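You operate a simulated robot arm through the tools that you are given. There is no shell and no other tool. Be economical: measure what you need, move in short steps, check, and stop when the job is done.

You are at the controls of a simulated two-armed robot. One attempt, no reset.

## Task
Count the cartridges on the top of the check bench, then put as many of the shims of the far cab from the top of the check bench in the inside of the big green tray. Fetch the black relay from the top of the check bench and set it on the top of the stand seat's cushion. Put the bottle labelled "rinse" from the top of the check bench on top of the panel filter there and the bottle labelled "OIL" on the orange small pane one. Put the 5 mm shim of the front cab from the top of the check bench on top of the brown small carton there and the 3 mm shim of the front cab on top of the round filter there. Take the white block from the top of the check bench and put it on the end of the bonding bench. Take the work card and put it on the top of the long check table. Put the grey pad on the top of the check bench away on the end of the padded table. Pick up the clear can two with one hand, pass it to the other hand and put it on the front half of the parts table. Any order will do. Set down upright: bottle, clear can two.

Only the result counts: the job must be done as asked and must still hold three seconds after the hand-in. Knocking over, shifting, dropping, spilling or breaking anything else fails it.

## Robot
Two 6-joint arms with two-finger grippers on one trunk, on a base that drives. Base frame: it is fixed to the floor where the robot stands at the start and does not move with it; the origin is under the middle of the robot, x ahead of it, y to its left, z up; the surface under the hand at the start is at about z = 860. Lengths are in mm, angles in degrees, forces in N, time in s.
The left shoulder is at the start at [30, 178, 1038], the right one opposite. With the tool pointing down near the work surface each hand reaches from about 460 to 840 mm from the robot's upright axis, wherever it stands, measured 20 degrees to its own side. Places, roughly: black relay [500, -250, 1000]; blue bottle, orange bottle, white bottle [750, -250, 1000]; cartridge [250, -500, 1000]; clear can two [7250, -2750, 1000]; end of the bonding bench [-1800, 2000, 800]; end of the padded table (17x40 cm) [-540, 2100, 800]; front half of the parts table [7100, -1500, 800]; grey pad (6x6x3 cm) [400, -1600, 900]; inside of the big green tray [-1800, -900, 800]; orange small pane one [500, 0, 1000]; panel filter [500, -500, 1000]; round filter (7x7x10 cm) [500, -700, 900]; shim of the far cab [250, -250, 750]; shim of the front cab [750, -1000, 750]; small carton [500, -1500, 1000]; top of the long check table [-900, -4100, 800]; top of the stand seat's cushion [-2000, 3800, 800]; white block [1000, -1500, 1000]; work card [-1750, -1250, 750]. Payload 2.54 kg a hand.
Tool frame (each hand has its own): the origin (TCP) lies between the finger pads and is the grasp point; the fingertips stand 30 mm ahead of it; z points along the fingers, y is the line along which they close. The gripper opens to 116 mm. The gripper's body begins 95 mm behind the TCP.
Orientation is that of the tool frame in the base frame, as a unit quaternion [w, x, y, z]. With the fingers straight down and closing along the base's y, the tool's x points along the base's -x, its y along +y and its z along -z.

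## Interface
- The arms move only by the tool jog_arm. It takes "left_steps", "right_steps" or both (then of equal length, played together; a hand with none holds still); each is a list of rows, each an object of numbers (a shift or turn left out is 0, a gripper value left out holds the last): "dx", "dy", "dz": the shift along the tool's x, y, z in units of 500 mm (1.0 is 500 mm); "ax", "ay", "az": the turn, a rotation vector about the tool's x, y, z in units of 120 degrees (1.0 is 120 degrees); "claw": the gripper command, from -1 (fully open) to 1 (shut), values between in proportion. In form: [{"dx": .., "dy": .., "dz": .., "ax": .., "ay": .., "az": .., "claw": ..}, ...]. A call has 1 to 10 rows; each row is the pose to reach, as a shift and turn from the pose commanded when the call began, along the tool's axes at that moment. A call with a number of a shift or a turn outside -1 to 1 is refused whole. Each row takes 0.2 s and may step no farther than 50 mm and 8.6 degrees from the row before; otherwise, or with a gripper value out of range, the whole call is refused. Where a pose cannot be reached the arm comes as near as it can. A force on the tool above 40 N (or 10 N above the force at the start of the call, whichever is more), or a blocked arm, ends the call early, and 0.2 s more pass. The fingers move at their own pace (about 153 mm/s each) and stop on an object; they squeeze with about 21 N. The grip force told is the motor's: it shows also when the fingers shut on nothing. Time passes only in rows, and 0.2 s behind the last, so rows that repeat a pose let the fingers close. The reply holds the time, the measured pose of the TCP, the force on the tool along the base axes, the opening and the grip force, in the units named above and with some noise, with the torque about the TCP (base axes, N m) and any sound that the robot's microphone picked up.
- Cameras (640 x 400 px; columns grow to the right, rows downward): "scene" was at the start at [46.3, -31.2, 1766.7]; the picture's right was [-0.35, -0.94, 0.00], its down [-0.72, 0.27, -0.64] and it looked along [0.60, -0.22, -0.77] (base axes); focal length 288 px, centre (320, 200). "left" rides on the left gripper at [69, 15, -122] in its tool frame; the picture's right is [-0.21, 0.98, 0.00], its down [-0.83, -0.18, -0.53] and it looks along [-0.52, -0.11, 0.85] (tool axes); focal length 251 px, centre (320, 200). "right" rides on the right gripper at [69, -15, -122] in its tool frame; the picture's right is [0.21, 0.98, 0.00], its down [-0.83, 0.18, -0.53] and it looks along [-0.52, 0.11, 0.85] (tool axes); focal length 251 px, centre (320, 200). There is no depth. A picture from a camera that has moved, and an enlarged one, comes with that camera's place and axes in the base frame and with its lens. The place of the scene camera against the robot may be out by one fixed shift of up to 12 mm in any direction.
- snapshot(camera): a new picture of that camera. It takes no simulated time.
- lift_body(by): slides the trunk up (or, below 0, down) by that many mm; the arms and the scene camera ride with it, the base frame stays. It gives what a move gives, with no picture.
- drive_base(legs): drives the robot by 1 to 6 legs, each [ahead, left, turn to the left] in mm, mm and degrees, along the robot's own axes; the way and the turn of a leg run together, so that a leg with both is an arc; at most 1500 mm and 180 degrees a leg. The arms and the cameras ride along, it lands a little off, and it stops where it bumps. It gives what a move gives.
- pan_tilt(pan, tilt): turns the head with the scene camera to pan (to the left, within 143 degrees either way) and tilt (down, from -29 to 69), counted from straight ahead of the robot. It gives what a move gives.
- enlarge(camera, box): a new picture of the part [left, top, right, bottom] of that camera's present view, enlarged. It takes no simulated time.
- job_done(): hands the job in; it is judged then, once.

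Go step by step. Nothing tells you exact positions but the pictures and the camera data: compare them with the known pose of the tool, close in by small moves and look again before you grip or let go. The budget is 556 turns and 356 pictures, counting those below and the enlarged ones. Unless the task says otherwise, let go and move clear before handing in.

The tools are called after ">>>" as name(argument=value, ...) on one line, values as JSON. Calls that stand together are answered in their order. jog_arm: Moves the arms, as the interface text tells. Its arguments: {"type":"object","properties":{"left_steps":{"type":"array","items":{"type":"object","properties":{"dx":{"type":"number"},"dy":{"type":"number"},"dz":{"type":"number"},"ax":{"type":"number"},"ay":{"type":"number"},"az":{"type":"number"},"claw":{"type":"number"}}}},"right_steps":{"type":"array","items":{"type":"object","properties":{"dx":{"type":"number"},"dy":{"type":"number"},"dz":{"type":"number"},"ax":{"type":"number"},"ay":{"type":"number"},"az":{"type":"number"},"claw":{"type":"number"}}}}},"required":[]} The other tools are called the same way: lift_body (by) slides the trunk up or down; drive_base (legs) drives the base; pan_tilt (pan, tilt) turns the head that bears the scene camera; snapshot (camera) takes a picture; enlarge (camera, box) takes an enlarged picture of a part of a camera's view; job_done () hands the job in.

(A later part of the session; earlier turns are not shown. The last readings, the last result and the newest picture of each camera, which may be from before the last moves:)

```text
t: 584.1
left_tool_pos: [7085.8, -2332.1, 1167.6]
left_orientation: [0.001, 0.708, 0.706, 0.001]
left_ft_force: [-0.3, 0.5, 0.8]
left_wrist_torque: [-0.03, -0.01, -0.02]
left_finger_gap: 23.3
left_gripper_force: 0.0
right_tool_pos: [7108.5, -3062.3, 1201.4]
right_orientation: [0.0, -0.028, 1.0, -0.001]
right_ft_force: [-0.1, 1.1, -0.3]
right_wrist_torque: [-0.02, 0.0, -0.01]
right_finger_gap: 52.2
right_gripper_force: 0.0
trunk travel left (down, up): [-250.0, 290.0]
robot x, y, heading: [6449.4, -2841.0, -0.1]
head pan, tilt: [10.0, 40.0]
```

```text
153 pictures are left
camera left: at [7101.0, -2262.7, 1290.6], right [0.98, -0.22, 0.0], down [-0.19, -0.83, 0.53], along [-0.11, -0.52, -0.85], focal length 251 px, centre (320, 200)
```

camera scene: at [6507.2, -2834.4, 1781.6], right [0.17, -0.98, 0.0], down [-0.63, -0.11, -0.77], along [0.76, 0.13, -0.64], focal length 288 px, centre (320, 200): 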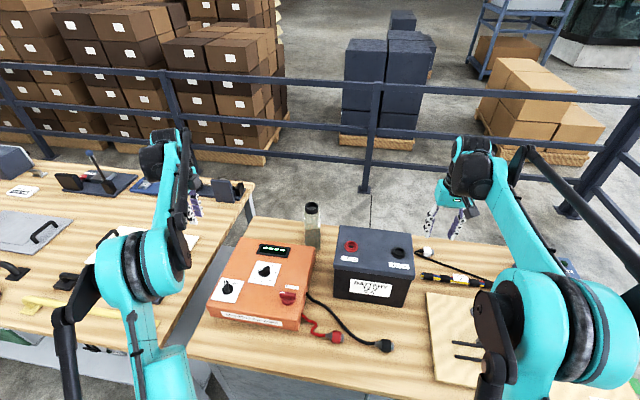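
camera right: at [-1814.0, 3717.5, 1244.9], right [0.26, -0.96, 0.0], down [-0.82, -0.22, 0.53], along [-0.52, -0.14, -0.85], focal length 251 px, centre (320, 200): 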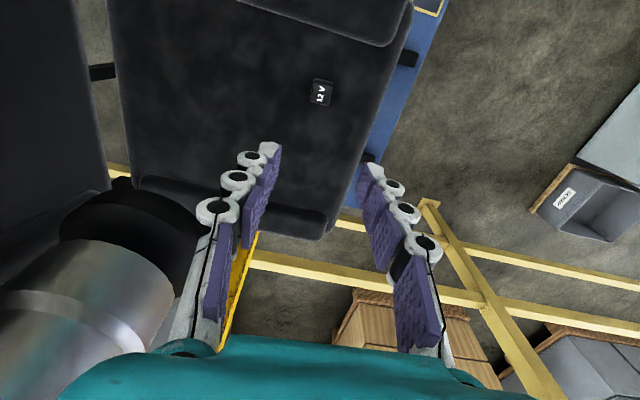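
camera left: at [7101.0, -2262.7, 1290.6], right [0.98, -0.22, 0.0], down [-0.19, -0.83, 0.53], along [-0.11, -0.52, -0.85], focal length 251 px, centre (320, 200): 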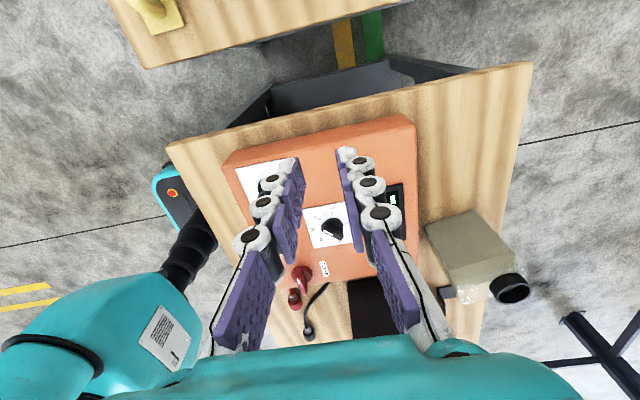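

Cap triangulates to (7330,-2663), top z≈1040. I move up 85 mm and bring the left hand over it.

>>> drive_base(legs=[[85, 0, 0]])

>>> jog_arm(left_steps=[{"dx": -0.08, "dy": 0.038, "claw": -0.4}, {"dx": -0.16, "dy": 0.076, "claw": -0.4}, {"dx": -0.24, "dy": 0.115, "claw": -0.4}, {"dx": -0.32, "dy": 0.153, "claw": -0.4}, {"dx": -0.4, "dy": 0.191, "claw": -0.4}, {"dx": -0.48, "dy": 0.23, "claw": -0.4}, {"dx": -0.56, "dy": 0.268, "claw": -0.4}, {"dx": -0.64, "dy": 0.306, "claw": -0.4}, {"dx": -0.662, "dy": 0.318, "claw": -0.4}])

>>> snapshot(camera="left")

>>> enlarge(camera="scene", box=[230, 150, 390, 250])

```text
t: 585.1
left_tool_pos: [7172.2, -2332.6, 1166.6]
left_orientation: [0.001, 0.708, 0.707, 0.002]
left_ft_force: [1.5, 1.1, -0.4]
left_wrist_torque: [0.02, 0.04, 0.01]
left_finger_gap: 23.4
left_gripper_force: 0.1
right_tool_pos: [7195.1, -3061.6, 1201.1]
right_orientation: [0.0, -0.028, 1.0, -0.001]
right_ft_force: [0.5, -0.6, -0.8]
right_wrist_torque: [-0.01, 0.04, -0.03]
right_finger_gap: 52.2
right_gripper_force: 0.0
trunk travel left (down, up): [-250.0, 290.0]
robot x, y, heading: [6534.5, -2845.7, 0.1]
head pan, tilt: [10.0, 40.0]
```

```text
t: 587.1
left_tool_pos: [7314.0, -2663.8, 1163.5]
left_orientation: [0.001, 0.707, 0.707, 0.002]
left_ft_force: [0.4, 0.1, -1.2]
left_wrist_torque: [0.01, 0.05, -0.02]
left_finger_gap: 81.1
left_gripper_force: 0.0
left hand out of reach, approached as far as the arm can: row 8, 9
right_tool_pos: [7195.5, -3063.2, 1201.6]
right_orientation: [0.0, -0.029, 1.0, 0.0]
right_ft_force: [0.3, -0.4, -0.2]
right_wrist_torque: [0.06, 0.05, 0.0]
right_finger_gap: 52.3
right_gripper_force: 0.0
trunk travel left (down, up): [-250.0, 290.0]
robot x, y, heading: [6532.5, -2843.9, 0.2]
head pan, tilt: [10.0, 40.0]
```

```text
152 pictures are left
camera left: at [7328.8, -2595.0, 1285.9], right [0.98, -0.22, 0.0], down [-0.18, -0.83, 0.53], along [-0.11, -0.52, -0.85], focal length 251 px, centre (320, 200)
```

left: 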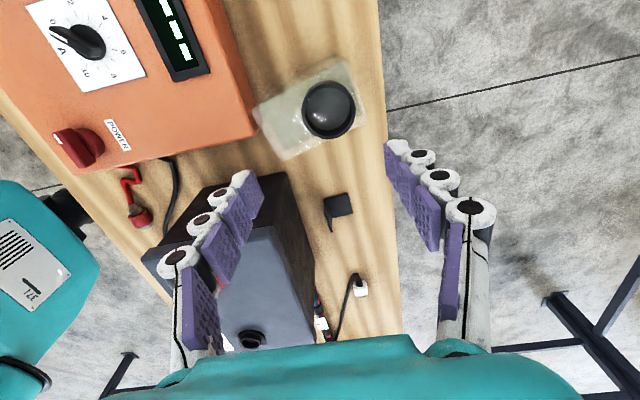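

```text
4.00 times, centred on (310, 200) of scene
camera zoom: at [6594.4, -2835.3, 1781.5], right [0.17, -0.98, 0.0], down [-0.63, -0.11, -0.77], along [0.75, 0.13, -0.64], focal length 1153 px, centre (360, 200)
```

zoom: 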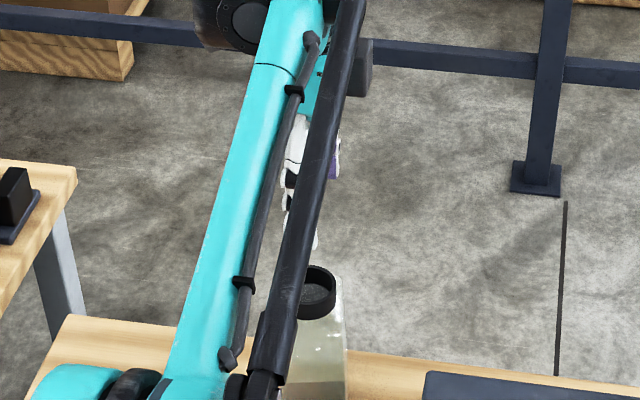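

Out of reach slightly; raising the trunk brings the wrist nearer shoulder height for more reach.

>>> lift_body(by=150)

>>> jog_arm(left_steps=[{"dz": 0.1}, {"dz": 0.2}, {"dx": 0.026, "dy": 0.026, "dz": 0.28}, {"dx": 0.026, "dy": 0.026, "dz": 0.36}])

>>> snapshot(camera="left")

```text
t: 588.9
left_tool_pos: [7312.5, -2663.7, 1313.5]
left_orientation: [0.0, 0.708, 0.706, 0.001]
left_ft_force: [-0.4, -0.3, -0.5]
left_wrist_torque: [-0.03, 0.0, -0.02]
left_finger_gap: 81.1
left_gripper_force: 0.0
right_tool_pos: [7194.3, -3062.2, 1352.2]
right_orientation: [0.0, -0.027, 1.0, 0.0]
right_ft_force: [0.7, -0.5, 0.1]
right_wrist_torque: [0.01, -0.03, -0.02]
right_finger_gap: 52.0
right_gripper_force: 0.0
trunk travel left (down, up): [-400.0, 140.0]
robot x, y, heading: [6532.7, -2846.7, 0.2]
head pan, tilt: [10.0, 40.0]
```

```text
t: 589.9
left_tool_pos: [7328.1, -2648.8, 1133.8]
left_orientation: [0.001, 0.708, 0.706, 0.002]
left_ft_force: [-0.6, -0.1, 0.2]
left_wrist_torque: [0.04, 0.01, 0.03]
left_finger_gap: 80.8
left_gripper_force: 0.0
right_tool_pos: [7194.8, -3061.5, 1352.3]
right_orientation: [0.0, -0.028, 1.0, -0.001]
right_ft_force: [0.4, -0.3, -0.6]
right_wrist_torque: [0.01, 0.0, -0.02]
right_finger_gap: 52.1
right_gripper_force: 0.1
trunk travel left (down, up): [-400.0, 140.0]
robot x, y, heading: [6535.9, -2845.6, -0.1]
head pan, tilt: [10.0, 40.0]
```

```text
150 pictures are left
camera left: at [7342.2, -2581.0, 1256.1], right [0.98, -0.22, 0.0], down [-0.18, -0.83, 0.53], along [-0.11, -0.52, -0.85], focal length 251 px, centre (320, 200)
```

left: 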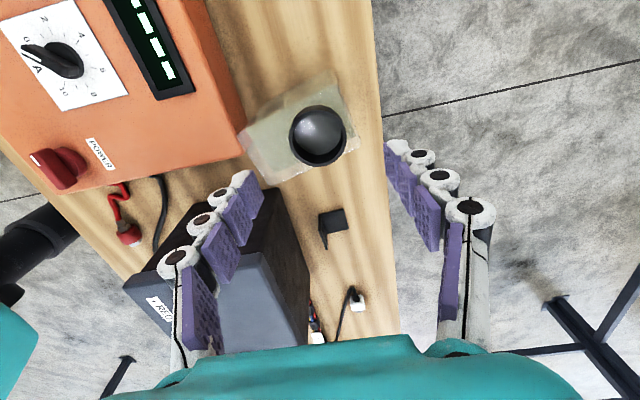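

>>> jog_arm(left_steps=[{"dx": -0.012, "dy": -0.008, "dz": 0.08}, {"dx": -0.012, "dy": -0.008, "dz": 0.16}, {"dx": -0.012, "dy": -0.008, "dz": 0.2}])

>>> snapshot(camera="left")

>>> snapshot(camera="scene")

```text
t: 590.7
left_tool_pos: [7319.5, -2655.3, 1035.8]
left_orientation: [0.002, 0.707, 0.707, 0.003]
left_ft_force: [-4.9, 0.6, 14.3]
left_wrist_torque: [-0.01, 0.72, -0.04]
left_finger_gap: 90.7
left_gripper_force: 6.4
right_tool_pos: [7189.9, -3062.7, 1354.8]
right_orientation: [0.002, -0.027, 1.0, -0.001]
right_ft_force: [-0.8, -0.1, 0.5]
right_wrist_torque: [0.0, -0.03, 0.01]
right_finger_gap: 52.2
right_gripper_force: 0.0
trunk travel left (down, up): [-400.0, 140.0]
robot x, y, heading: [6535.5, -2844.2, 0.2]
head pan, tilt: [10.0, 40.0]
```

```text
149 pictures are left
camera left: at [7334.8, -2587.0, 1159.7], right [0.98, -0.22, 0.01], down [-0.19, -0.83, 0.53], along [-0.11, -0.52, -0.85], focal length 251 px, centre (320, 200)
```

left: 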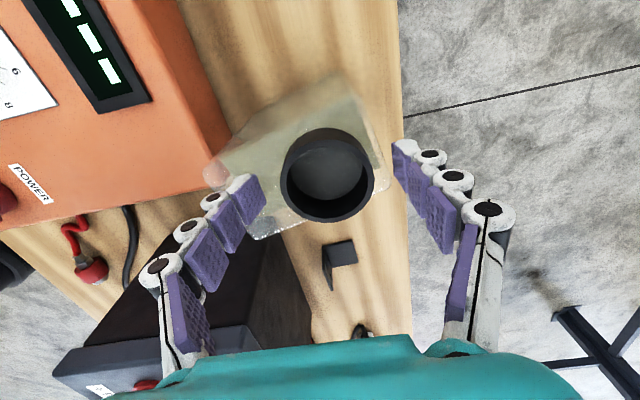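

```text
148 pictures are left
camera scene: at [6587.5, -2835.2, 1931.9], right [0.17, -0.98, 0.0], down [-0.63, -0.11, -0.77], along [0.76, 0.13, -0.64], focal length 288 px, centre (320, 200)
```

scene: 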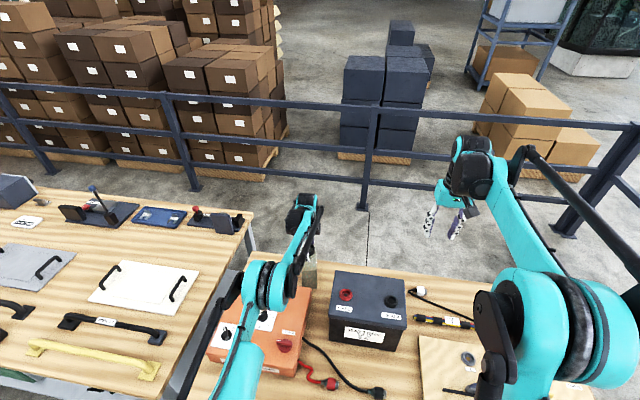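

A finger touched the can's shoulder: the cap top is really z≈1042. I rise 7 mm, re-centre and close.

>>> jog_arm(left_steps=[{"dz": -0.016}, {"dx": 0.014, "dy": 0.006, "dz": -0.016}, {"dx": 0.014, "dy": 0.006, "dz": -0.016}])

>>> snapshot(camera="left")

```text
t: 591.5
left_tool_pos: [7326.2, -2647.3, 1041.4]
left_orientation: [0.002, 0.708, 0.706, 0.002]
left_ft_force: [-0.2, -0.5, 3.4]
left_wrist_torque: [-0.05, 0.12, -0.01]
left_finger_gap: 82.0
left_gripper_force: 0.6
right_tool_pos: [7194.1, -3062.2, 1350.6]
right_orientation: [0.0, -0.028, 1.0, -0.001]
right_ft_force: [-0.4, -0.3, 0.8]
right_wrist_torque: [0.04, -0.02, 0.01]
right_finger_gap: 52.2
right_gripper_force: 0.0
trunk travel left (down, up): [-400.0, 140.0]
robot x, y, heading: [6529.7, -2843.7, -0.1]
head pan, tilt: [10.0, 40.0]
```

```text
147 pictures are left
camera left: at [7341.1, -2580.5, 1164.7], right [0.98, -0.22, 0.0], down [-0.19, -0.83, 0.53], along [-0.11, -0.52, -0.85], focal length 251 px, centre (320, 200)
```

left: 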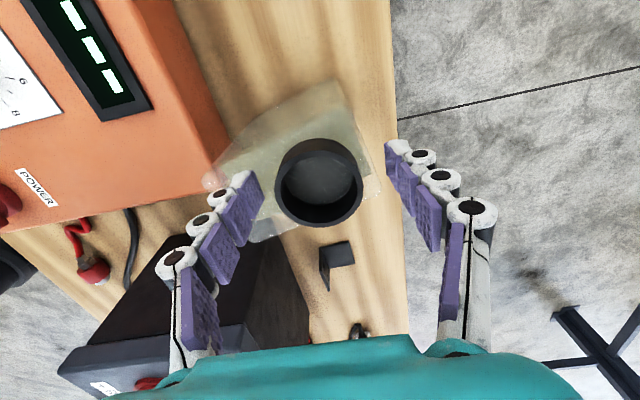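

>>> jog_arm(left_steps=[{"dz": -0.012}, {"dz": -0.012, "claw": 0.1}, {"dz": -0.012, "claw": 1}, {"dz": -0.012, "claw": 1}, {"dz": -0.012, "claw": 1}])

>>> snapshot(camera="left")

```text
t: 592.7
left_tool_pos: [7325.3, -2649.6, 1048.3]
left_orientation: [0.001, 0.708, 0.707, 0.002]
left_ft_force: [-2.7, 1.3, 0.3]
left_wrist_torque: [0.2, 0.09, -0.02]
left_finger_gap: 51.2
left_gripper_force: 21.1
right_tool_pos: [7193.2, -3061.7, 1352.0]
right_orientation: [0.0, -0.028, 1.0, 0.0]
right_ft_force: [0.0, 0.0, 0.3]
right_wrist_torque: [-0.03, -0.02, 0.0]
right_finger_gap: 52.2
right_gripper_force: 0.1
trunk travel left (down, up): [-400.0, 140.0]
robot x, y, heading: [6531.8, -2843.6, -0.3]
head pan, tilt: [10.0, 40.0]
```

```text
146 pictures are left
camera left: at [7340.5, -2579.8, 1170.9], right [0.98, -0.22, 0.0], down [-0.18, -0.83, 0.53], along [-0.11, -0.52, -0.85], focal length 251 px, centre (320, 200)
```

left: 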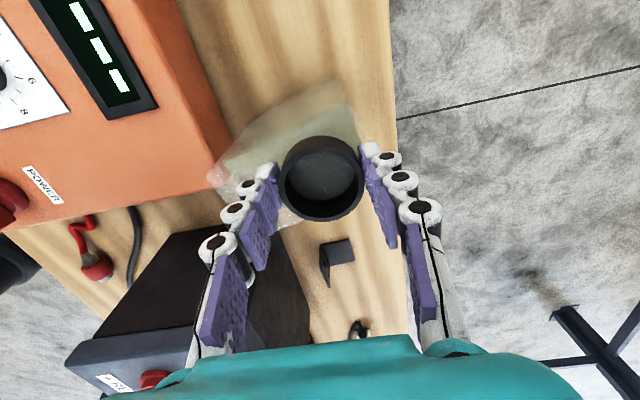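

>>> jog_arm(left_steps=[{"dz": -0.02}, {"dz": -0.05}, {"dz": -0.08}])

>>> snapshot(camera="scene")

>>> snapshot(camera="left")

```text
t: 593.5
left_tool_pos: [7326.5, -2649.7, 1087.8]
left_orientation: [0.002, 0.708, 0.706, 0.001]
left_ft_force: [0.4, -0.5, -7.7]
left_wrist_torque: [0.07, -0.16, -0.03]
left_finger_gap: 50.8
left_gripper_force: 20.8
right_tool_pos: [7194.2, -3061.5, 1351.3]
right_orientation: [0.0, -0.028, 1.0, 0.0]
right_ft_force: [-0.3, -0.4, -0.7]
right_wrist_torque: [-0.03, 0.02, 0.0]
right_finger_gap: 52.3
right_gripper_force: 0.0
trunk travel left (down, up): [-400.0, 140.0]
robot x, y, heading: [6534.5, -2843.4, -0.3]
head pan, tilt: [10.0, 40.0]
```

```text
145 pictures are left
camera scene: at [6594.4, -2834.4, 1931.5], right [0.17, -0.98, 0.0], down [-0.63, -0.11, -0.77], along [0.75, 0.13, -0.64], focal length 288 px, centre (320, 200)
```

scene: 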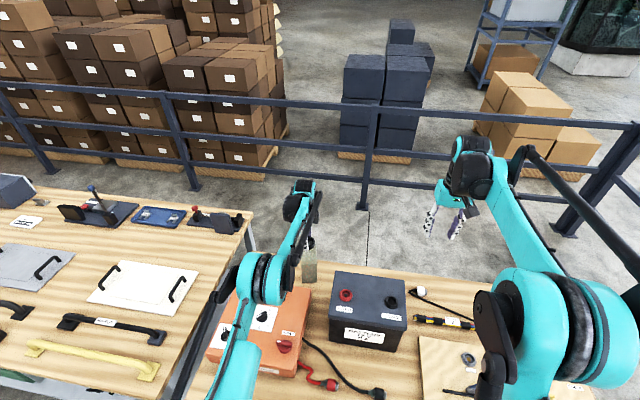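

```text
144 pictures are left
camera left: at [7341.7, -2580.6, 1210.2], right [0.98, -0.22, 0.0], down [-0.18, -0.83, 0.53], along [-0.11, -0.52, -0.85], focal length 251 px, centre (320, 200)
```

left: 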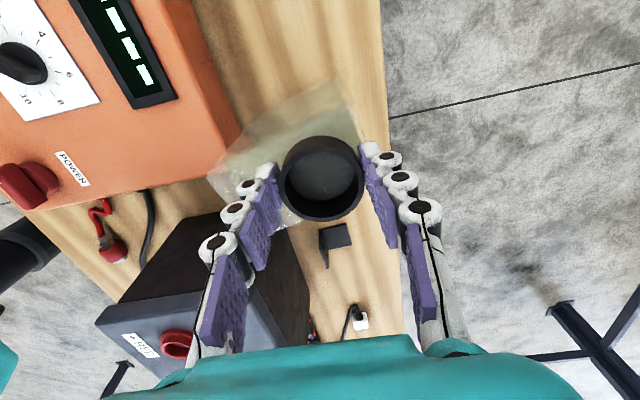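

Held firmly, 7.7 N. Raise the trunk, then draw up and back.

>>> lift_body(by=135)

>>> jog_arm(left_steps=[{"dy": -0.04, "dz": -0.05}, {"dy": -0.08, "dz": -0.1}, {"dy": -0.14, "dz": -0.14}, {"dy": -0.2, "dz": -0.14}, {"dy": -0.26, "dz": -0.14}])

>>> snapshot(camera="scene")

```text
t: 595.1
left_tool_pos: [7327.3, -2648.9, 1221.9]
left_orientation: [0.002, 0.708, 0.707, 0.001]
left_ft_force: [-0.2, 0.1, -8.4]
left_wrist_torque: [0.06, -0.14, 0.0]
left_finger_gap: 51.0
left_gripper_force: 20.6
right_tool_pos: [7195.3, -3061.5, 1486.5]
right_orientation: [0.0, -0.028, 1.0, -0.001]
right_ft_force: [-0.2, 0.2, 0.3]
right_wrist_torque: [0.0, -0.03, -0.01]
right_finger_gap: 52.3
right_gripper_force: 0.0
trunk travel left (down, up): [-535.0, 5.0]
robot x, y, heading: [6530.2, -2842.0, -0.0]
head pan, tilt: [10.0, 40.0]
```

```text
t: 596.3
left_tool_pos: [7194.5, -2649.6, 1293.6]
left_orientation: [0.002, 0.707, 0.707, 0.002]
left_ft_force: [-0.1, 0.0, -9.0]
left_wrist_torque: [0.07, -0.16, 0.01]
left_finger_gap: 50.8
left_gripper_force: 20.7
right_tool_pos: [7192.3, -3061.5, 1488.1]
right_orientation: [0.0, -0.028, 1.0, -0.001]
right_ft_force: [-0.1, 1.1, 0.8]
right_wrist_torque: [0.01, 0.0, 0.0]
right_finger_gap: 52.4
right_gripper_force: 0.2
trunk travel left (down, up): [-535.0, 5.0]
robot x, y, heading: [6535.6, -2841.8, -0.0]
head pan, tilt: [10.0, 40.0]
```

```text
143 pictures are left
camera scene: at [6592.0, -2834.4, 2066.5], right [0.17, -0.98, 0.0], down [-0.63, -0.11, -0.77], along [0.75, 0.13, -0.64], focal length 288 px, centre (320, 200)
```

scene: 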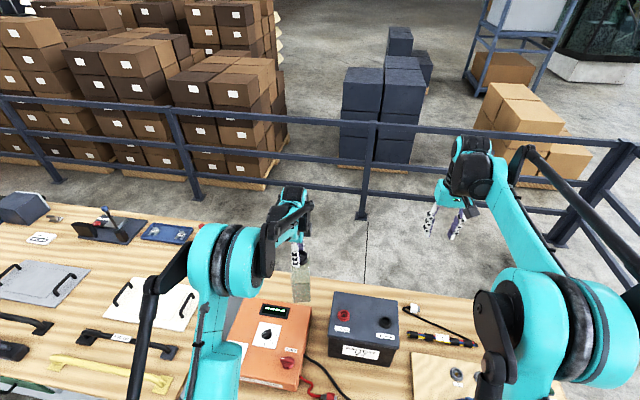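

Back off from the table to do the handover in free space.

>>> drive_base(legs=[[-450, 0, 0]])

>>> jog_arm(right_steps=[{"ay": -0.065, "dx": 0.03}, {"ay": -0.13, "dx": 0.06}, {"ay": -0.195, "dx": 0.1}, {"ay": -0.26, "dx": 0.15}, {"ay": -0.325, "dx": 0.2}, {"ay": -0.39, "dx": 0.25, "dz": 0.05}, {"ay": -0.455, "dx": 0.3, "dz": 0.1}, {"ay": -0.5, "dx": 0.34, "dz": 0.15}])

>>> snapshot(camera="right")

>>> snapshot(camera="scene")

```text
t: 599.0
left_tool_pos: [6746.3, -2649.6, 1292.6]
left_orientation: [0.001, 0.707, 0.707, 0.0]
left_ft_force: [-0.9, -0.1, -9.5]
left_wrist_torque: [0.1, -0.14, 0.04]
left_finger_gap: 51.1
left_gripper_force: 21.0
right_tool_pos: [6744.3, -3060.5, 1486.4]
right_orientation: [-0.001, -0.029, 1.0, -0.001]
right_ft_force: [0.3, -0.5, 0.1]
right_wrist_torque: [-0.01, 0.01, 0.0]
right_finger_gap: 52.3
right_gripper_force: 0.1
trunk travel left (down, up): [-535.0, 5.0]
robot x, y, heading: [6086.8, -2842.7, 0.0]
head pan, tilt: [10.0, 40.0]
```

```text
t: 600.8
left_tool_pos: [6746.8, -2649.6, 1292.8]
left_orientation: [0.001, 0.707, 0.707, 0.001]
left_ft_force: [0.3, -0.1, -8.3]
left_wrist_torque: [0.1, -0.15, 0.0]
left_finger_gap: 51.3
left_gripper_force: 21.2
right_tool_pos: [6574.4, -3071.9, 1413.5]
right_orientation: [0.5, -0.025, 0.865, 0.013]
right_ft_force: [0.3, 0.2, 0.2]
right_wrist_torque: [-0.07, -0.01, 0.02]
right_finger_gap: 52.2
right_gripper_force: 0.0
trunk travel left (down, up): [-535.0, 5.0]
robot x, y, heading: [6080.3, -2845.2, 0.0]
head pan, tilt: [10.0, 40.0]
```

```text
142 pictures are left
camera right: at [6434.2, -3094.8, 1413.7], right [-0.16, 0.97, -0.19], down [-0.06, 0.18, 0.98], along [0.98, 0.17, 0.03], focal length 251 px, centre (320, 200)
```

right: 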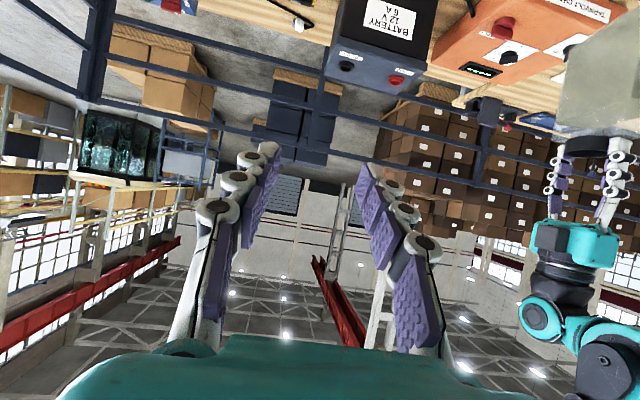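

```text
141 pictures are left
camera scene: at [6144.7, -2834.7, 2066.4], right [0.17, -0.98, 0.0], down [-0.63, -0.11, -0.77], along [0.75, 0.13, -0.64], focal length 288 px, centre (320, 200)
```

scene: 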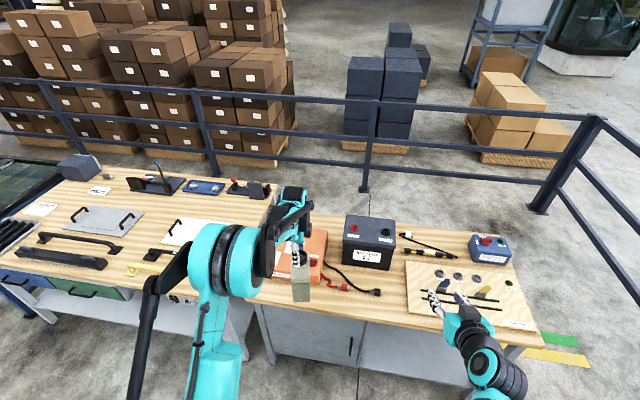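

>>> enlarge(camera="scene", box=[260, 215, 340, 305])

>>> enlarge(camera="left", box=[200, 60, 420, 235])

>>> enlarge(camera="right", box=[512, 40, 640, 140])

```text
4.44 times, centred on (300, 260) of scene
camera zoom: at [6144.7, -2834.7, 2066.4], right [0.17, -0.98, 0.0], down [-0.63, -0.11, -0.77], along [0.75, 0.13, -0.64], focal length 1281 px, centre (409, -67)
```

zoom: 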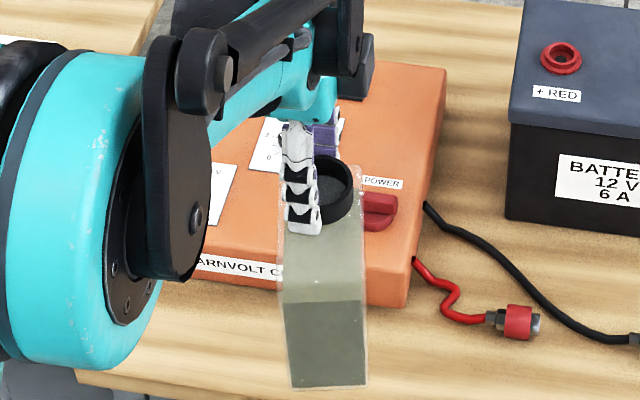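

```text
2.29 times, centred on (310, 148) of left
camera zoom: at [6761.2, -2580.3, 1415.0], right [0.98, -0.22, 0.0], down [-0.18, -0.83, 0.53], along [-0.11, -0.52, -0.85], focal length 575 px, centre (343, 320)
```

zoom: 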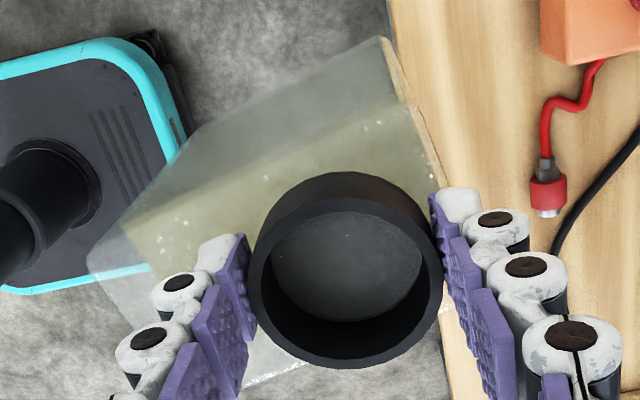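

```text
4.00 times, centred on (576, 90) of right
camera zoom: at [6434.2, -3094.8, 1413.7], right [-0.16, 0.97, -0.19], down [-0.06, 0.18, 0.98], along [0.98, 0.17, 0.03], focal length 1006 px, centre (-704, 640)
```

zoom: 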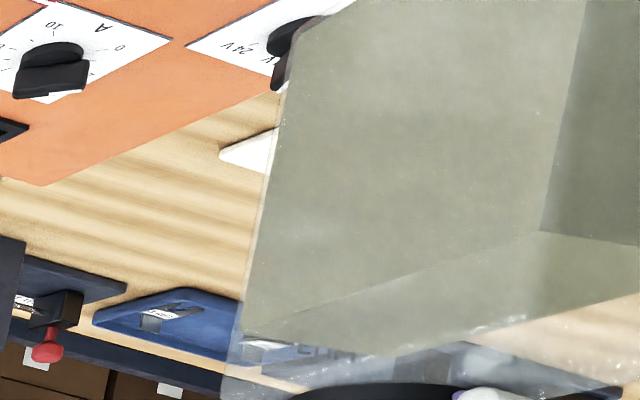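

The can's front face is ~70 mm wide, about 10° yawed. I bring it to the robot's middle with the left hand, and open and yaw the right gripper.

>>> jog_arm(left_steps=[{"dx": -0.05, "dy": -0.008}, {"dx": -0.1, "dy": -0.015}, {"dx": -0.15, "dy": -0.022}, {"dx": -0.2, "dy": -0.03}, {"dx": -0.25, "dy": -0.038}, {"dx": -0.3, "dy": -0.045}, {"dx": -0.34, "dy": -0.052}], right_steps=[{"claw": -0.3}, {"claw": -1}, {"claw": -1}, {"claw": -1}, {"claw": -1}, {"claw": -1}, {"claw": -1}])

>>> snapshot(camera="right")

>>> enlarge(camera="scene", box=[240, 190, 480, 340])

```text
t: 602.4
left_tool_pos: [6717.9, -2819.5, 1291.6]
left_orientation: [0.001, 0.708, 0.706, 0.002]
left_ft_force: [-0.8, -0.2, -8.9]
left_wrist_torque: [0.06, -0.14, 0.0]
left_finger_gap: 51.0
left_gripper_force: 20.7
right_tool_pos: [6572.8, -3071.6, 1411.9]
right_orientation: [0.5, -0.024, 0.866, 0.013]
right_ft_force: [1.2, -0.3, -0.1]
right_wrist_torque: [0.0, -0.02, -0.03]
right_finger_gap: 116.1
right_gripper_force: 0.0
trunk travel left (down, up): [-535.0, 5.0]
robot x, y, heading: [6084.5, -2844.4, 0.1]
head pan, tilt: [10.0, 40.0]
```

```text
137 pictures are left
camera right: at [6432.5, -3095.4, 1414.0], right [-0.16, 0.97, -0.19], down [-0.06, 0.18, 0.98], along [0.98, 0.17, 0.03], focal length 251 px, centre (320, 200)
```

right: 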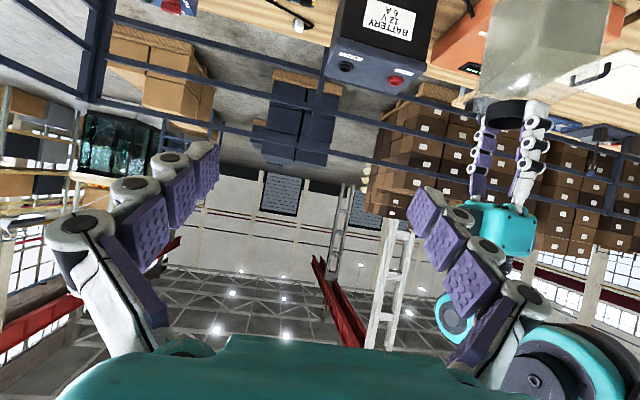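

```text
2.67 times, centred on (360, 265) of scene
camera zoom: at [6142.3, -2835.9, 2066.5], right [0.17, -0.98, 0.0], down [-0.63, -0.11, -0.77], along [0.75, 0.13, -0.64], focal length 768 px, centre (213, 27)
```

zoom: 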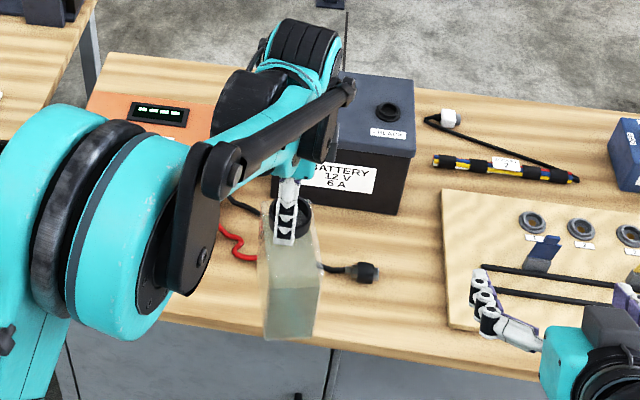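

>>> jog_arm(right_steps=[{"dx": 0.041, "dy": 0.067, "dz": 0.015, "ax": -0.01, "az": -0.006}, {"dx": 0.083, "dy": 0.134, "dz": 0.031, "ax": -0.02, "az": -0.012}, {"dx": 0.124, "dy": 0.2, "dz": 0.046, "ax": -0.03, "az": -0.018}, {"dx": 0.166, "dy": 0.267, "dz": 0.062, "ax": -0.04, "az": -0.024}, {"dx": 0.207, "dy": 0.334, "dz": 0.077, "ax": -0.05, "az": -0.029}, {"dx": 0.249, "dy": 0.401, "dz": 0.093, "ax": -0.05, "az": -0.029}, {"dx": 0.29, "dy": 0.468, "dz": 0.108, "ax": -0.05, "az": -0.029}])

>>> snapshot(camera="right")

>>> snapshot(camera="scene")

>>> snapshot(camera="left")

```text
t: 604.0
left_tool_pos: [6719.6, -2817.2, 1292.4]
left_orientation: [0.001, 0.707, 0.707, 0.0]
left_ft_force: [0.7, 0.9, -8.9]
left_wrist_torque: [0.06, -0.14, -0.04]
left_finger_gap: 51.0
left_gripper_force: 21.4
right_tool_pos: [6578.8, -2813.7, 1373.0]
right_orientation: [0.495, -0.078, 0.864, 0.042]
right_ft_force: [0.2, 0.7, -0.5]
right_wrist_torque: [-0.02, -0.01, -0.01]
right_finger_gap: 115.9
right_gripper_force: 0.0
right hand out of reach, approached as far as the arm can: row 2, 3, 4, 5, 6, 7
trunk travel left (down, up): [-535.0, 5.0]
robot x, y, heading: [6085.6, -2845.7, 0.1]
head pan, tilt: [10.0, 40.0]
```

```text
135 pictures are left
camera right: at [6441.8, -2853.7, 1375.8], right [-0.28, 0.94, -0.19], down [-0.08, 0.17, 0.98], along [0.96, 0.29, 0.02], focal length 251 px, centre (320, 200)
```

right: 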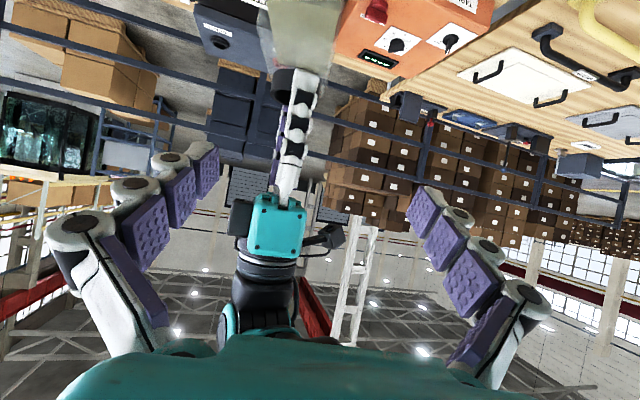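

```text
134 pictures are left
camera scene: at [6144.5, -2830.9, 2066.4], right [0.17, -0.98, 0.0], down [-0.63, -0.11, -0.76], along [0.75, 0.13, -0.64], focal length 288 px, centre (320, 200)
```

scene: 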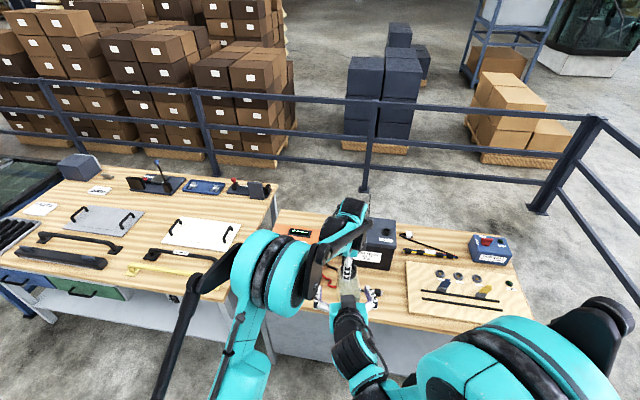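

```text
133 pictures are left
camera left: at [6735.2, -2747.2, 1414.4], right [0.98, -0.21, 0.0], down [-0.18, -0.83, 0.53], along [-0.11, -0.52, -0.85], focal length 251 px, centre (320, 200)
```

left: 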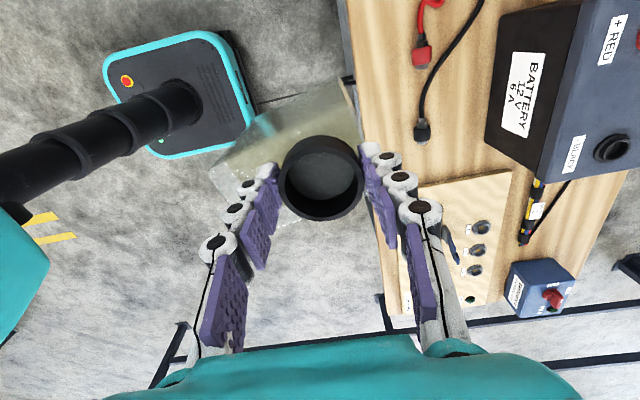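

The right arm is too folded there. I move the can farther out with the left hand and query the right arm's commanded pose.

>>> jog_arm(left_steps=[{"dx": 0.016, "dy": 0.043}, {"dx": 0.032, "dy": 0.086}, {"dx": 0.048, "dy": 0.129}, {"dx": 0.064, "dy": 0.172}], right_steps=[{"ay": 0.0}, {"ay": 0.0}, {"ay": 0.0}, {"ay": 0.0}])

```text
t: 605.0
left_tool_pos: [6806.9, -2786.3, 1292.1]
left_orientation: [0.0, 0.707, 0.708, 0.001]
left_ft_force: [1.1, 0.0, -9.6]
left_wrist_torque: [0.05, -0.12, 0.01]
left_finger_gap: 51.0
left_gripper_force: 21.1
right_tool_pos: [6579.6, -2814.8, 1373.8]
right_orientation: [0.496, -0.077, 0.864, 0.043]
right_ft_force: [0.0, 0.4, -0.6]
right_wrist_torque: [-0.02, 0.0, -0.02]
right_finger_gap: 116.0
right_gripper_force: 0.0
trunk travel left (down, up): [-535.0, 5.0]
robot x, y, heading: [6080.7, -2847.1, 0.0]
head pan, tilt: [10.0, 40.0]
```

>>> jog_arm(right_steps=[{"dx": 0.011, "dy": 0.006, "dz": 0.058, "ay": 0.042}, {"dx": 0.022, "dy": 0.011, "dz": 0.115, "ay": 0.084}, {"dx": 0.033, "dy": 0.017, "dz": 0.173, "ay": 0.125}])

>>> snapshot(camera="right")

>>> enlarge(camera="scene", box=[290, 190, 450, 310])

```text
t: 605.8
left_tool_pos: [6804.7, -2786.4, 1292.9]
left_orientation: [0.0, 0.707, 0.707, 0.001]
left_ft_force: [0.0, 0.4, -8.7]
left_wrist_torque: [0.05, -0.15, -0.04]
left_finger_gap: 51.2
left_gripper_force: 20.6
right_tool_pos: [6641.6, -2795.2, 1315.8]
right_orientation: [0.38, -0.082, 0.921, 0.033]
right_ft_force: [1.4, 0.4, -0.1]
right_wrist_torque: [0.01, 0.0, 0.04]
right_finger_gap: 116.4
right_gripper_force: 0.1
trunk travel left (down, up): [-535.0, 5.0]
robot x, y, heading: [6083.1, -2843.8, 0.2]
head pan, tilt: [10.0, 40.0]
```

```text
132 pictures are left
camera right: at [6509.9, -2834.9, 1354.8], right [-0.32, 0.93, -0.15], down [0.17, 0.22, 0.96], along [0.93, 0.28, -0.23], focal length 251 px, centre (320, 200)
```

right: 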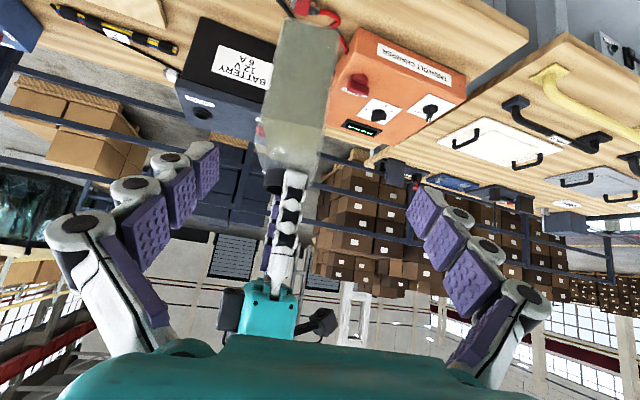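

```text
3.33 times, centred on (370, 250) of scene
camera zoom: at [6144.2, -2833.7, 2066.4], right [0.17, -0.98, 0.0], down [-0.63, -0.11, -0.77], along [0.75, 0.13, -0.64], focal length 960 px, centre (153, 33)
```

zoom: 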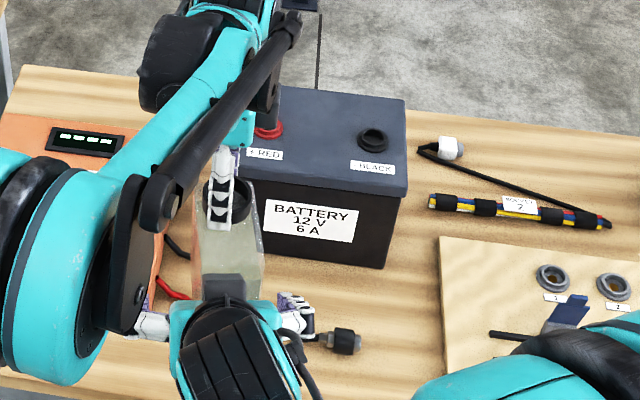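

Reachable now. Shift laterally and advance along the fingers' direction to 70 mm short, then check.

>>> jog_arm(right_steps=[{"dy": -0.03}, {"dy": -0.059}, {"dy": -0.059, "dz": 0.08}, {"dy": -0.059, "dz": 0.16}, {"dy": -0.059, "dz": 0.24}, {"dy": -0.059, "dz": 0.3}])

>>> snapshot(camera="right")

>>> enlarge(camera="scene", box=[290, 190, 450, 310])

>>> snapshot(camera="left")

```text
t: 607.2
left_tool_pos: [6805.8, -2785.8, 1292.4]
left_orientation: [0.001, 0.707, 0.707, 0.001]
left_ft_force: [-0.2, -0.6, -8.5]
left_wrist_torque: [0.13, -0.15, 0.0]
left_finger_gap: 51.2
left_gripper_force: 20.8
right_tool_pos: [6752.1, -2806.7, 1210.2]
right_orientation: [0.38, -0.083, 0.92, 0.034]
right_ft_force: [0.3, 0.2, 0.3]
right_wrist_torque: [0.01, 0.01, 0.03]
right_finger_gap: 115.8
right_gripper_force: 0.0
trunk travel left (down, up): [-535.0, 5.0]
robot x, y, heading: [6084.7, -2844.0, -0.1]
head pan, tilt: [10.0, 40.0]
```

```text
130 pictures are left
camera right: at [6620.0, -2845.0, 1247.9], right [-0.32, 0.93, -0.15], down [0.17, 0.22, 0.96], along [0.93, 0.28, -0.23], focal length 251 px, centre (320, 200)
```

right: 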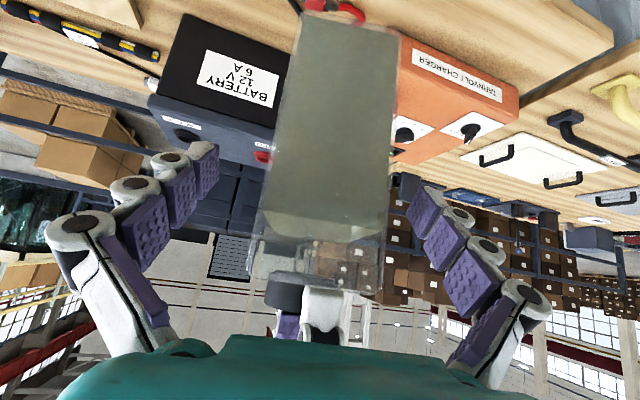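

```text
3.33 times, centred on (370, 250) of scene
camera zoom: at [6145.5, -2833.4, 2066.4], right [0.17, -0.98, 0.0], down [-0.63, -0.11, -0.76], along [0.75, 0.13, -0.64], focal length 960 px, centre (153, 33)
```

zoom: 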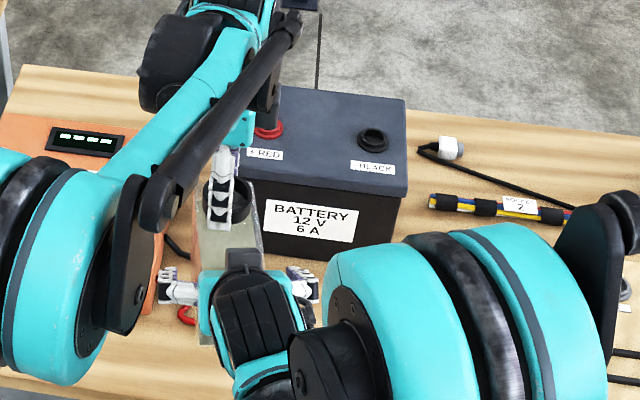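

```text
128 pictures are left
camera left: at [6821.3, -2717.3, 1415.0], right [0.98, -0.22, 0.0], down [-0.18, -0.83, 0.53], along [-0.11, -0.52, -0.85], focal length 251 px, centre (320, 200)
```

left: 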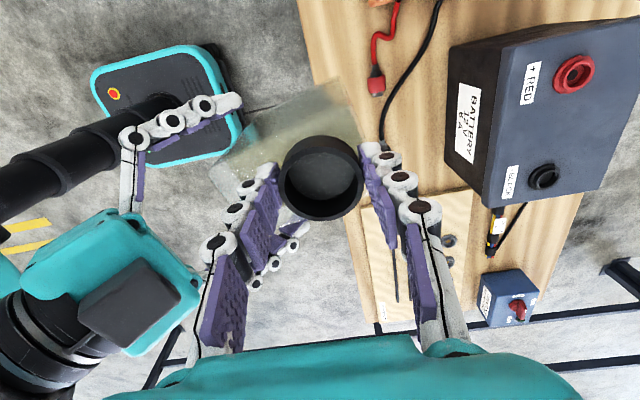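

Well centred. Advance 70 mm and close the right gripper.

>>> jog_arm(right_steps=[{"dy": 0.005, "dz": 0.07}, {"dy": 0.005, "dz": 0.14}])

>>> snapshot(camera="right")

>>> snapshot(camera="left")

```text
t: 607.9
left_tool_pos: [6810.8, -2786.2, 1292.1]
left_orientation: [0.006, 0.706, 0.708, 0.006]
left_ft_force: [1.6, 0.0, -11.5]
left_wrist_torque: [0.17, -0.31, 0.07]
left_finger_gap: 52.4
left_gripper_force: 20.8
right_tool_pos: [6792.8, -2793.1, 1165.4]
right_orientation: [0.378, -0.086, 0.921, 0.033]
right_ft_force: [-0.5, -0.2, 4.0]
right_wrist_torque: [-0.09, 0.1, -0.05]
right_finger_gap: 115.9
right_gripper_force: 0.0
trunk travel left (down, up): [-535.0, 5.0]
robot x, y, heading: [6082.7, -2845.4, -0.3]
head pan, tilt: [10.0, 40.0]
stopped in row 2 (left hand): the force on the tool passed its limit at 49 N (the readings are from after the stop); the commanded pose is now the measured one
```

```text
127 pictures are left
camera right: at [6660.8, -2833.7, 1203.8], right [-0.33, 0.93, -0.15], down [0.18, 0.22, 0.96], along [0.93, 0.29, -0.24], focal length 251 px, centre (320, 200)
```

right: 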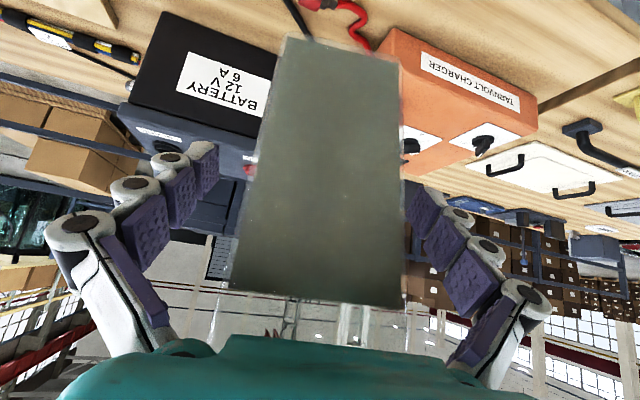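

```text
126 pictures are left
camera left: at [6824.3, -2716.9, 1415.0], right [0.98, -0.21, 0.02], down [-0.19, -0.83, 0.53], along [-0.1, -0.52, -0.85], focal length 251 px, centre (320, 200)
```

left: 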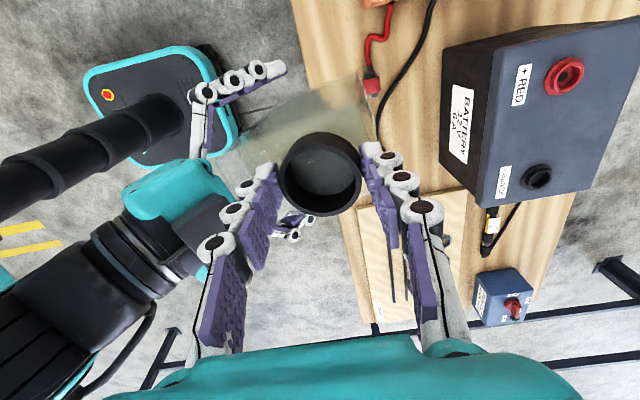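

The right gripper's top cover met the left fingers. I back the right hand off and will grasp the can lower.

>>> jog_arm(right_steps=[{"dz": -0.04}, {"dz": -0.1}, {"dz": -0.16}])

>>> enlarge(camera="scene", box=[290, 190, 450, 310])

>>> snapshot(camera="left")

>>> snapshot(camera="right")

```text
t: 608.6
left_tool_pos: [6807.7, -2787.7, 1294.3]
left_orientation: [0.006, 0.707, 0.707, 0.007]
left_ft_force: [-0.9, -0.1, -8.4]
left_wrist_torque: [0.07, -0.14, 0.05]
left_finger_gap: 51.0
left_gripper_force: 21.1
right_tool_pos: [6732.8, -2804.0, 1223.1]
right_orientation: [0.379, -0.086, 0.921, 0.034]
right_ft_force: [-1.1, -0.2, 0.0]
right_wrist_torque: [0.03, -0.02, 0.02]
right_finger_gap: 115.8
right_gripper_force: 0.1
trunk travel left (down, up): [-535.0, 5.0]
robot x, y, heading: [6084.7, -2844.2, -0.1]
head pan, tilt: [10.0, 40.0]
```

```text
3.33 times, centred on (370, 250) of scene
camera zoom: at [6140.0, -2834.7, 2066.6], right [0.17, -0.98, 0.0], down [-0.63, -0.11, -0.77], along [0.75, 0.13, -0.64], focal length 960 px, centre (153, 33)
```

zoom: 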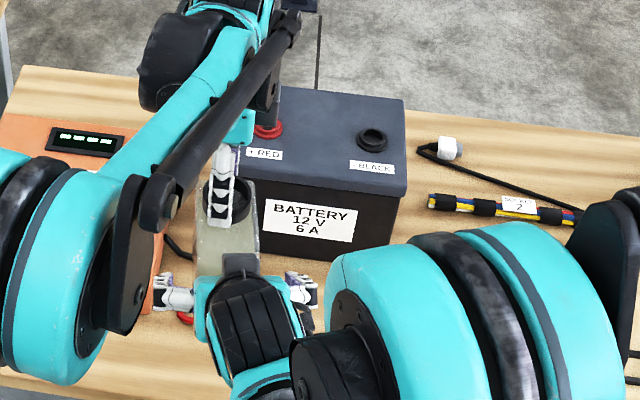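

```text
124 pictures are left
camera left: at [6820.0, -2718.0, 1417.8], right [0.98, -0.21, 0.02], down [-0.19, -0.83, 0.53], along [-0.1, -0.52, -0.85], focal length 251 px, centre (320, 200)
```

left: 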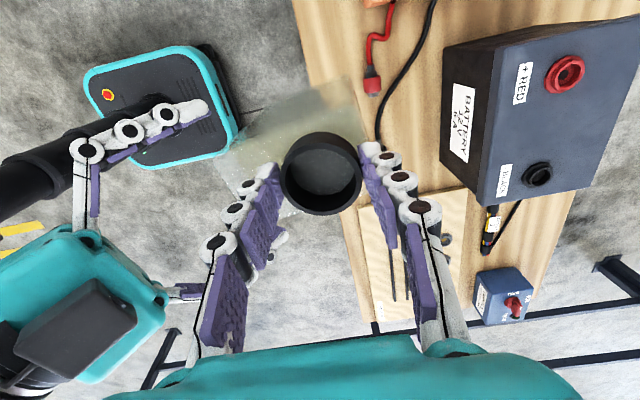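

```text
123 pictures are left
camera right: at [6601.0, -2844.5, 1262.0], right [-0.33, 0.93, -0.15], down [0.17, 0.22, 0.96], along [0.93, 0.29, -0.23], focal length 251 px, centre (320, 200)
```

right: 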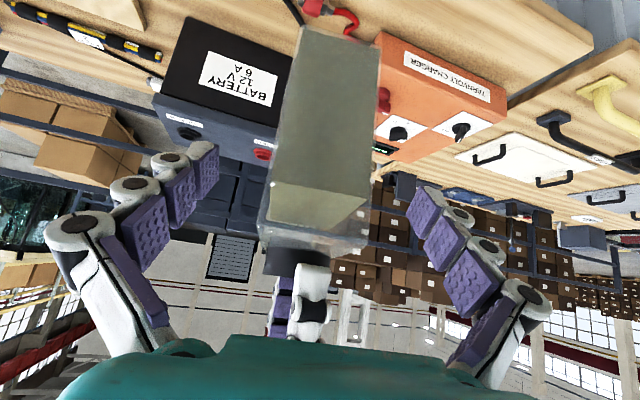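

>>> jog_arm(right_steps=[{"dx": 0.045, "dz": 0.02}, {"dx": 0.091, "dz": 0.042}, {"dx": 0.091, "dz": 0.1}, {"dx": 0.091, "dz": 0.16}, {"dx": 0.091, "dz": 0.2}])

>>> snapshot(camera="left")

>>> snapshot(camera="right")

```text
t: 609.9
left_tool_pos: [6808.8, -2785.5, 1293.4]
left_orientation: [0.006, 0.708, 0.707, 0.006]
left_ft_force: [-0.3, 0.2, -8.7]
left_wrist_torque: [0.05, -0.15, 0.01]
left_finger_gap: 50.9
left_gripper_force: 20.7
right_tool_pos: [6773.0, -2798.8, 1120.0]
right_orientation: [0.379, -0.085, 0.921, 0.032]
right_ft_force: [0.2, -0.1, 1.1]
right_wrist_torque: [0.0, -0.02, 0.04]
right_finger_gap: 116.0
right_gripper_force: 0.0
right hand out of reach, approached as far as the arm can: row 2
trunk travel left (down, up): [-535.0, 5.0]
robot x, y, heading: [6085.8, -2849.8, -0.1]
head pan, tilt: [10.0, 40.0]
```

```text
122 pictures are left
camera left: at [6822.2, -2717.4, 1416.6], right [0.98, -0.21, 0.02], down [-0.19, -0.83, 0.53], along [-0.1, -0.52, -0.85], focal length 251 px, centre (320, 200)
```

left: 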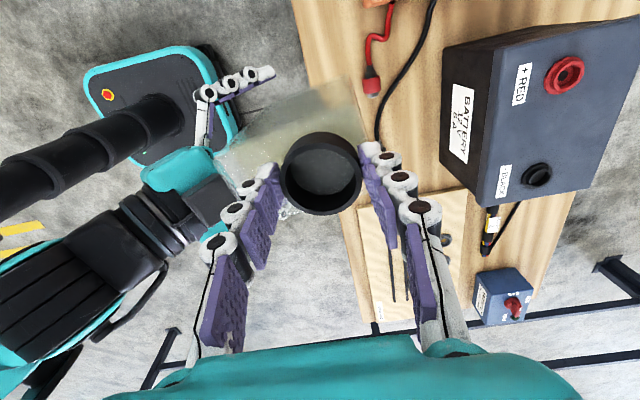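

```text
121 pictures are left
camera right: at [6640.8, -2838.0, 1157.9], right [-0.33, 0.93, -0.15], down [0.17, 0.22, 0.96], along [0.93, 0.29, -0.24], focal length 251 px, centre (320, 200)
```

right: 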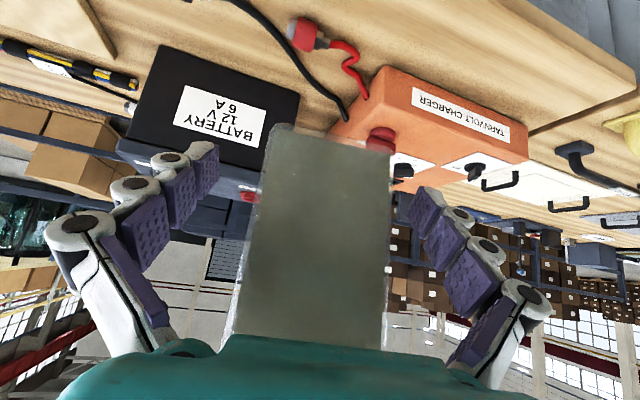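

>>> jog_arm(right_steps=[{"dy": 0.004, "dz": 0.016}, {"dy": 0.006, "dz": 0.03}])

>>> enlarge(camera="left", box=[130, 50, 370, 200])

```text
t: 610.5
left_tool_pos: [6810.0, -2786.5, 1293.1]
left_orientation: [0.007, 0.706, 0.708, 0.006]
left_ft_force: [9.0, 1.1, -5.8]
left_wrist_torque: [0.11, -0.61, 0.18]
left_finger_gap: 51.4
left_gripper_force: 20.6
right_tool_pos: [6782.2, -2791.6, 1108.6]
right_orientation: [0.378, -0.085, 0.921, 0.032]
right_ft_force: [-8.8, -1.6, -3.4]
right_wrist_torque: [0.19, -1.03, -0.14]
right_finger_gap: 115.7
right_gripper_force: 0.1
trunk travel left (down, up): [-535.0, 5.0]
robot x, y, heading: [6079.8, -2843.6, 0.1]
head pan, tilt: [10.0, 40.0]
```

```text
2.67 times, centred on (250, 125) of left
camera zoom: at [6822.9, -2717.0, 1416.6], right [0.98, -0.21, 0.02], down [-0.19, -0.83, 0.53], along [-0.1, -0.52, -0.85], focal length 670 px, centre (507, 400)
```

zoom: 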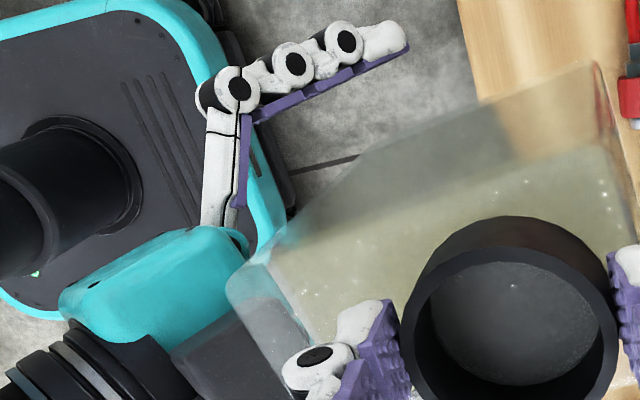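

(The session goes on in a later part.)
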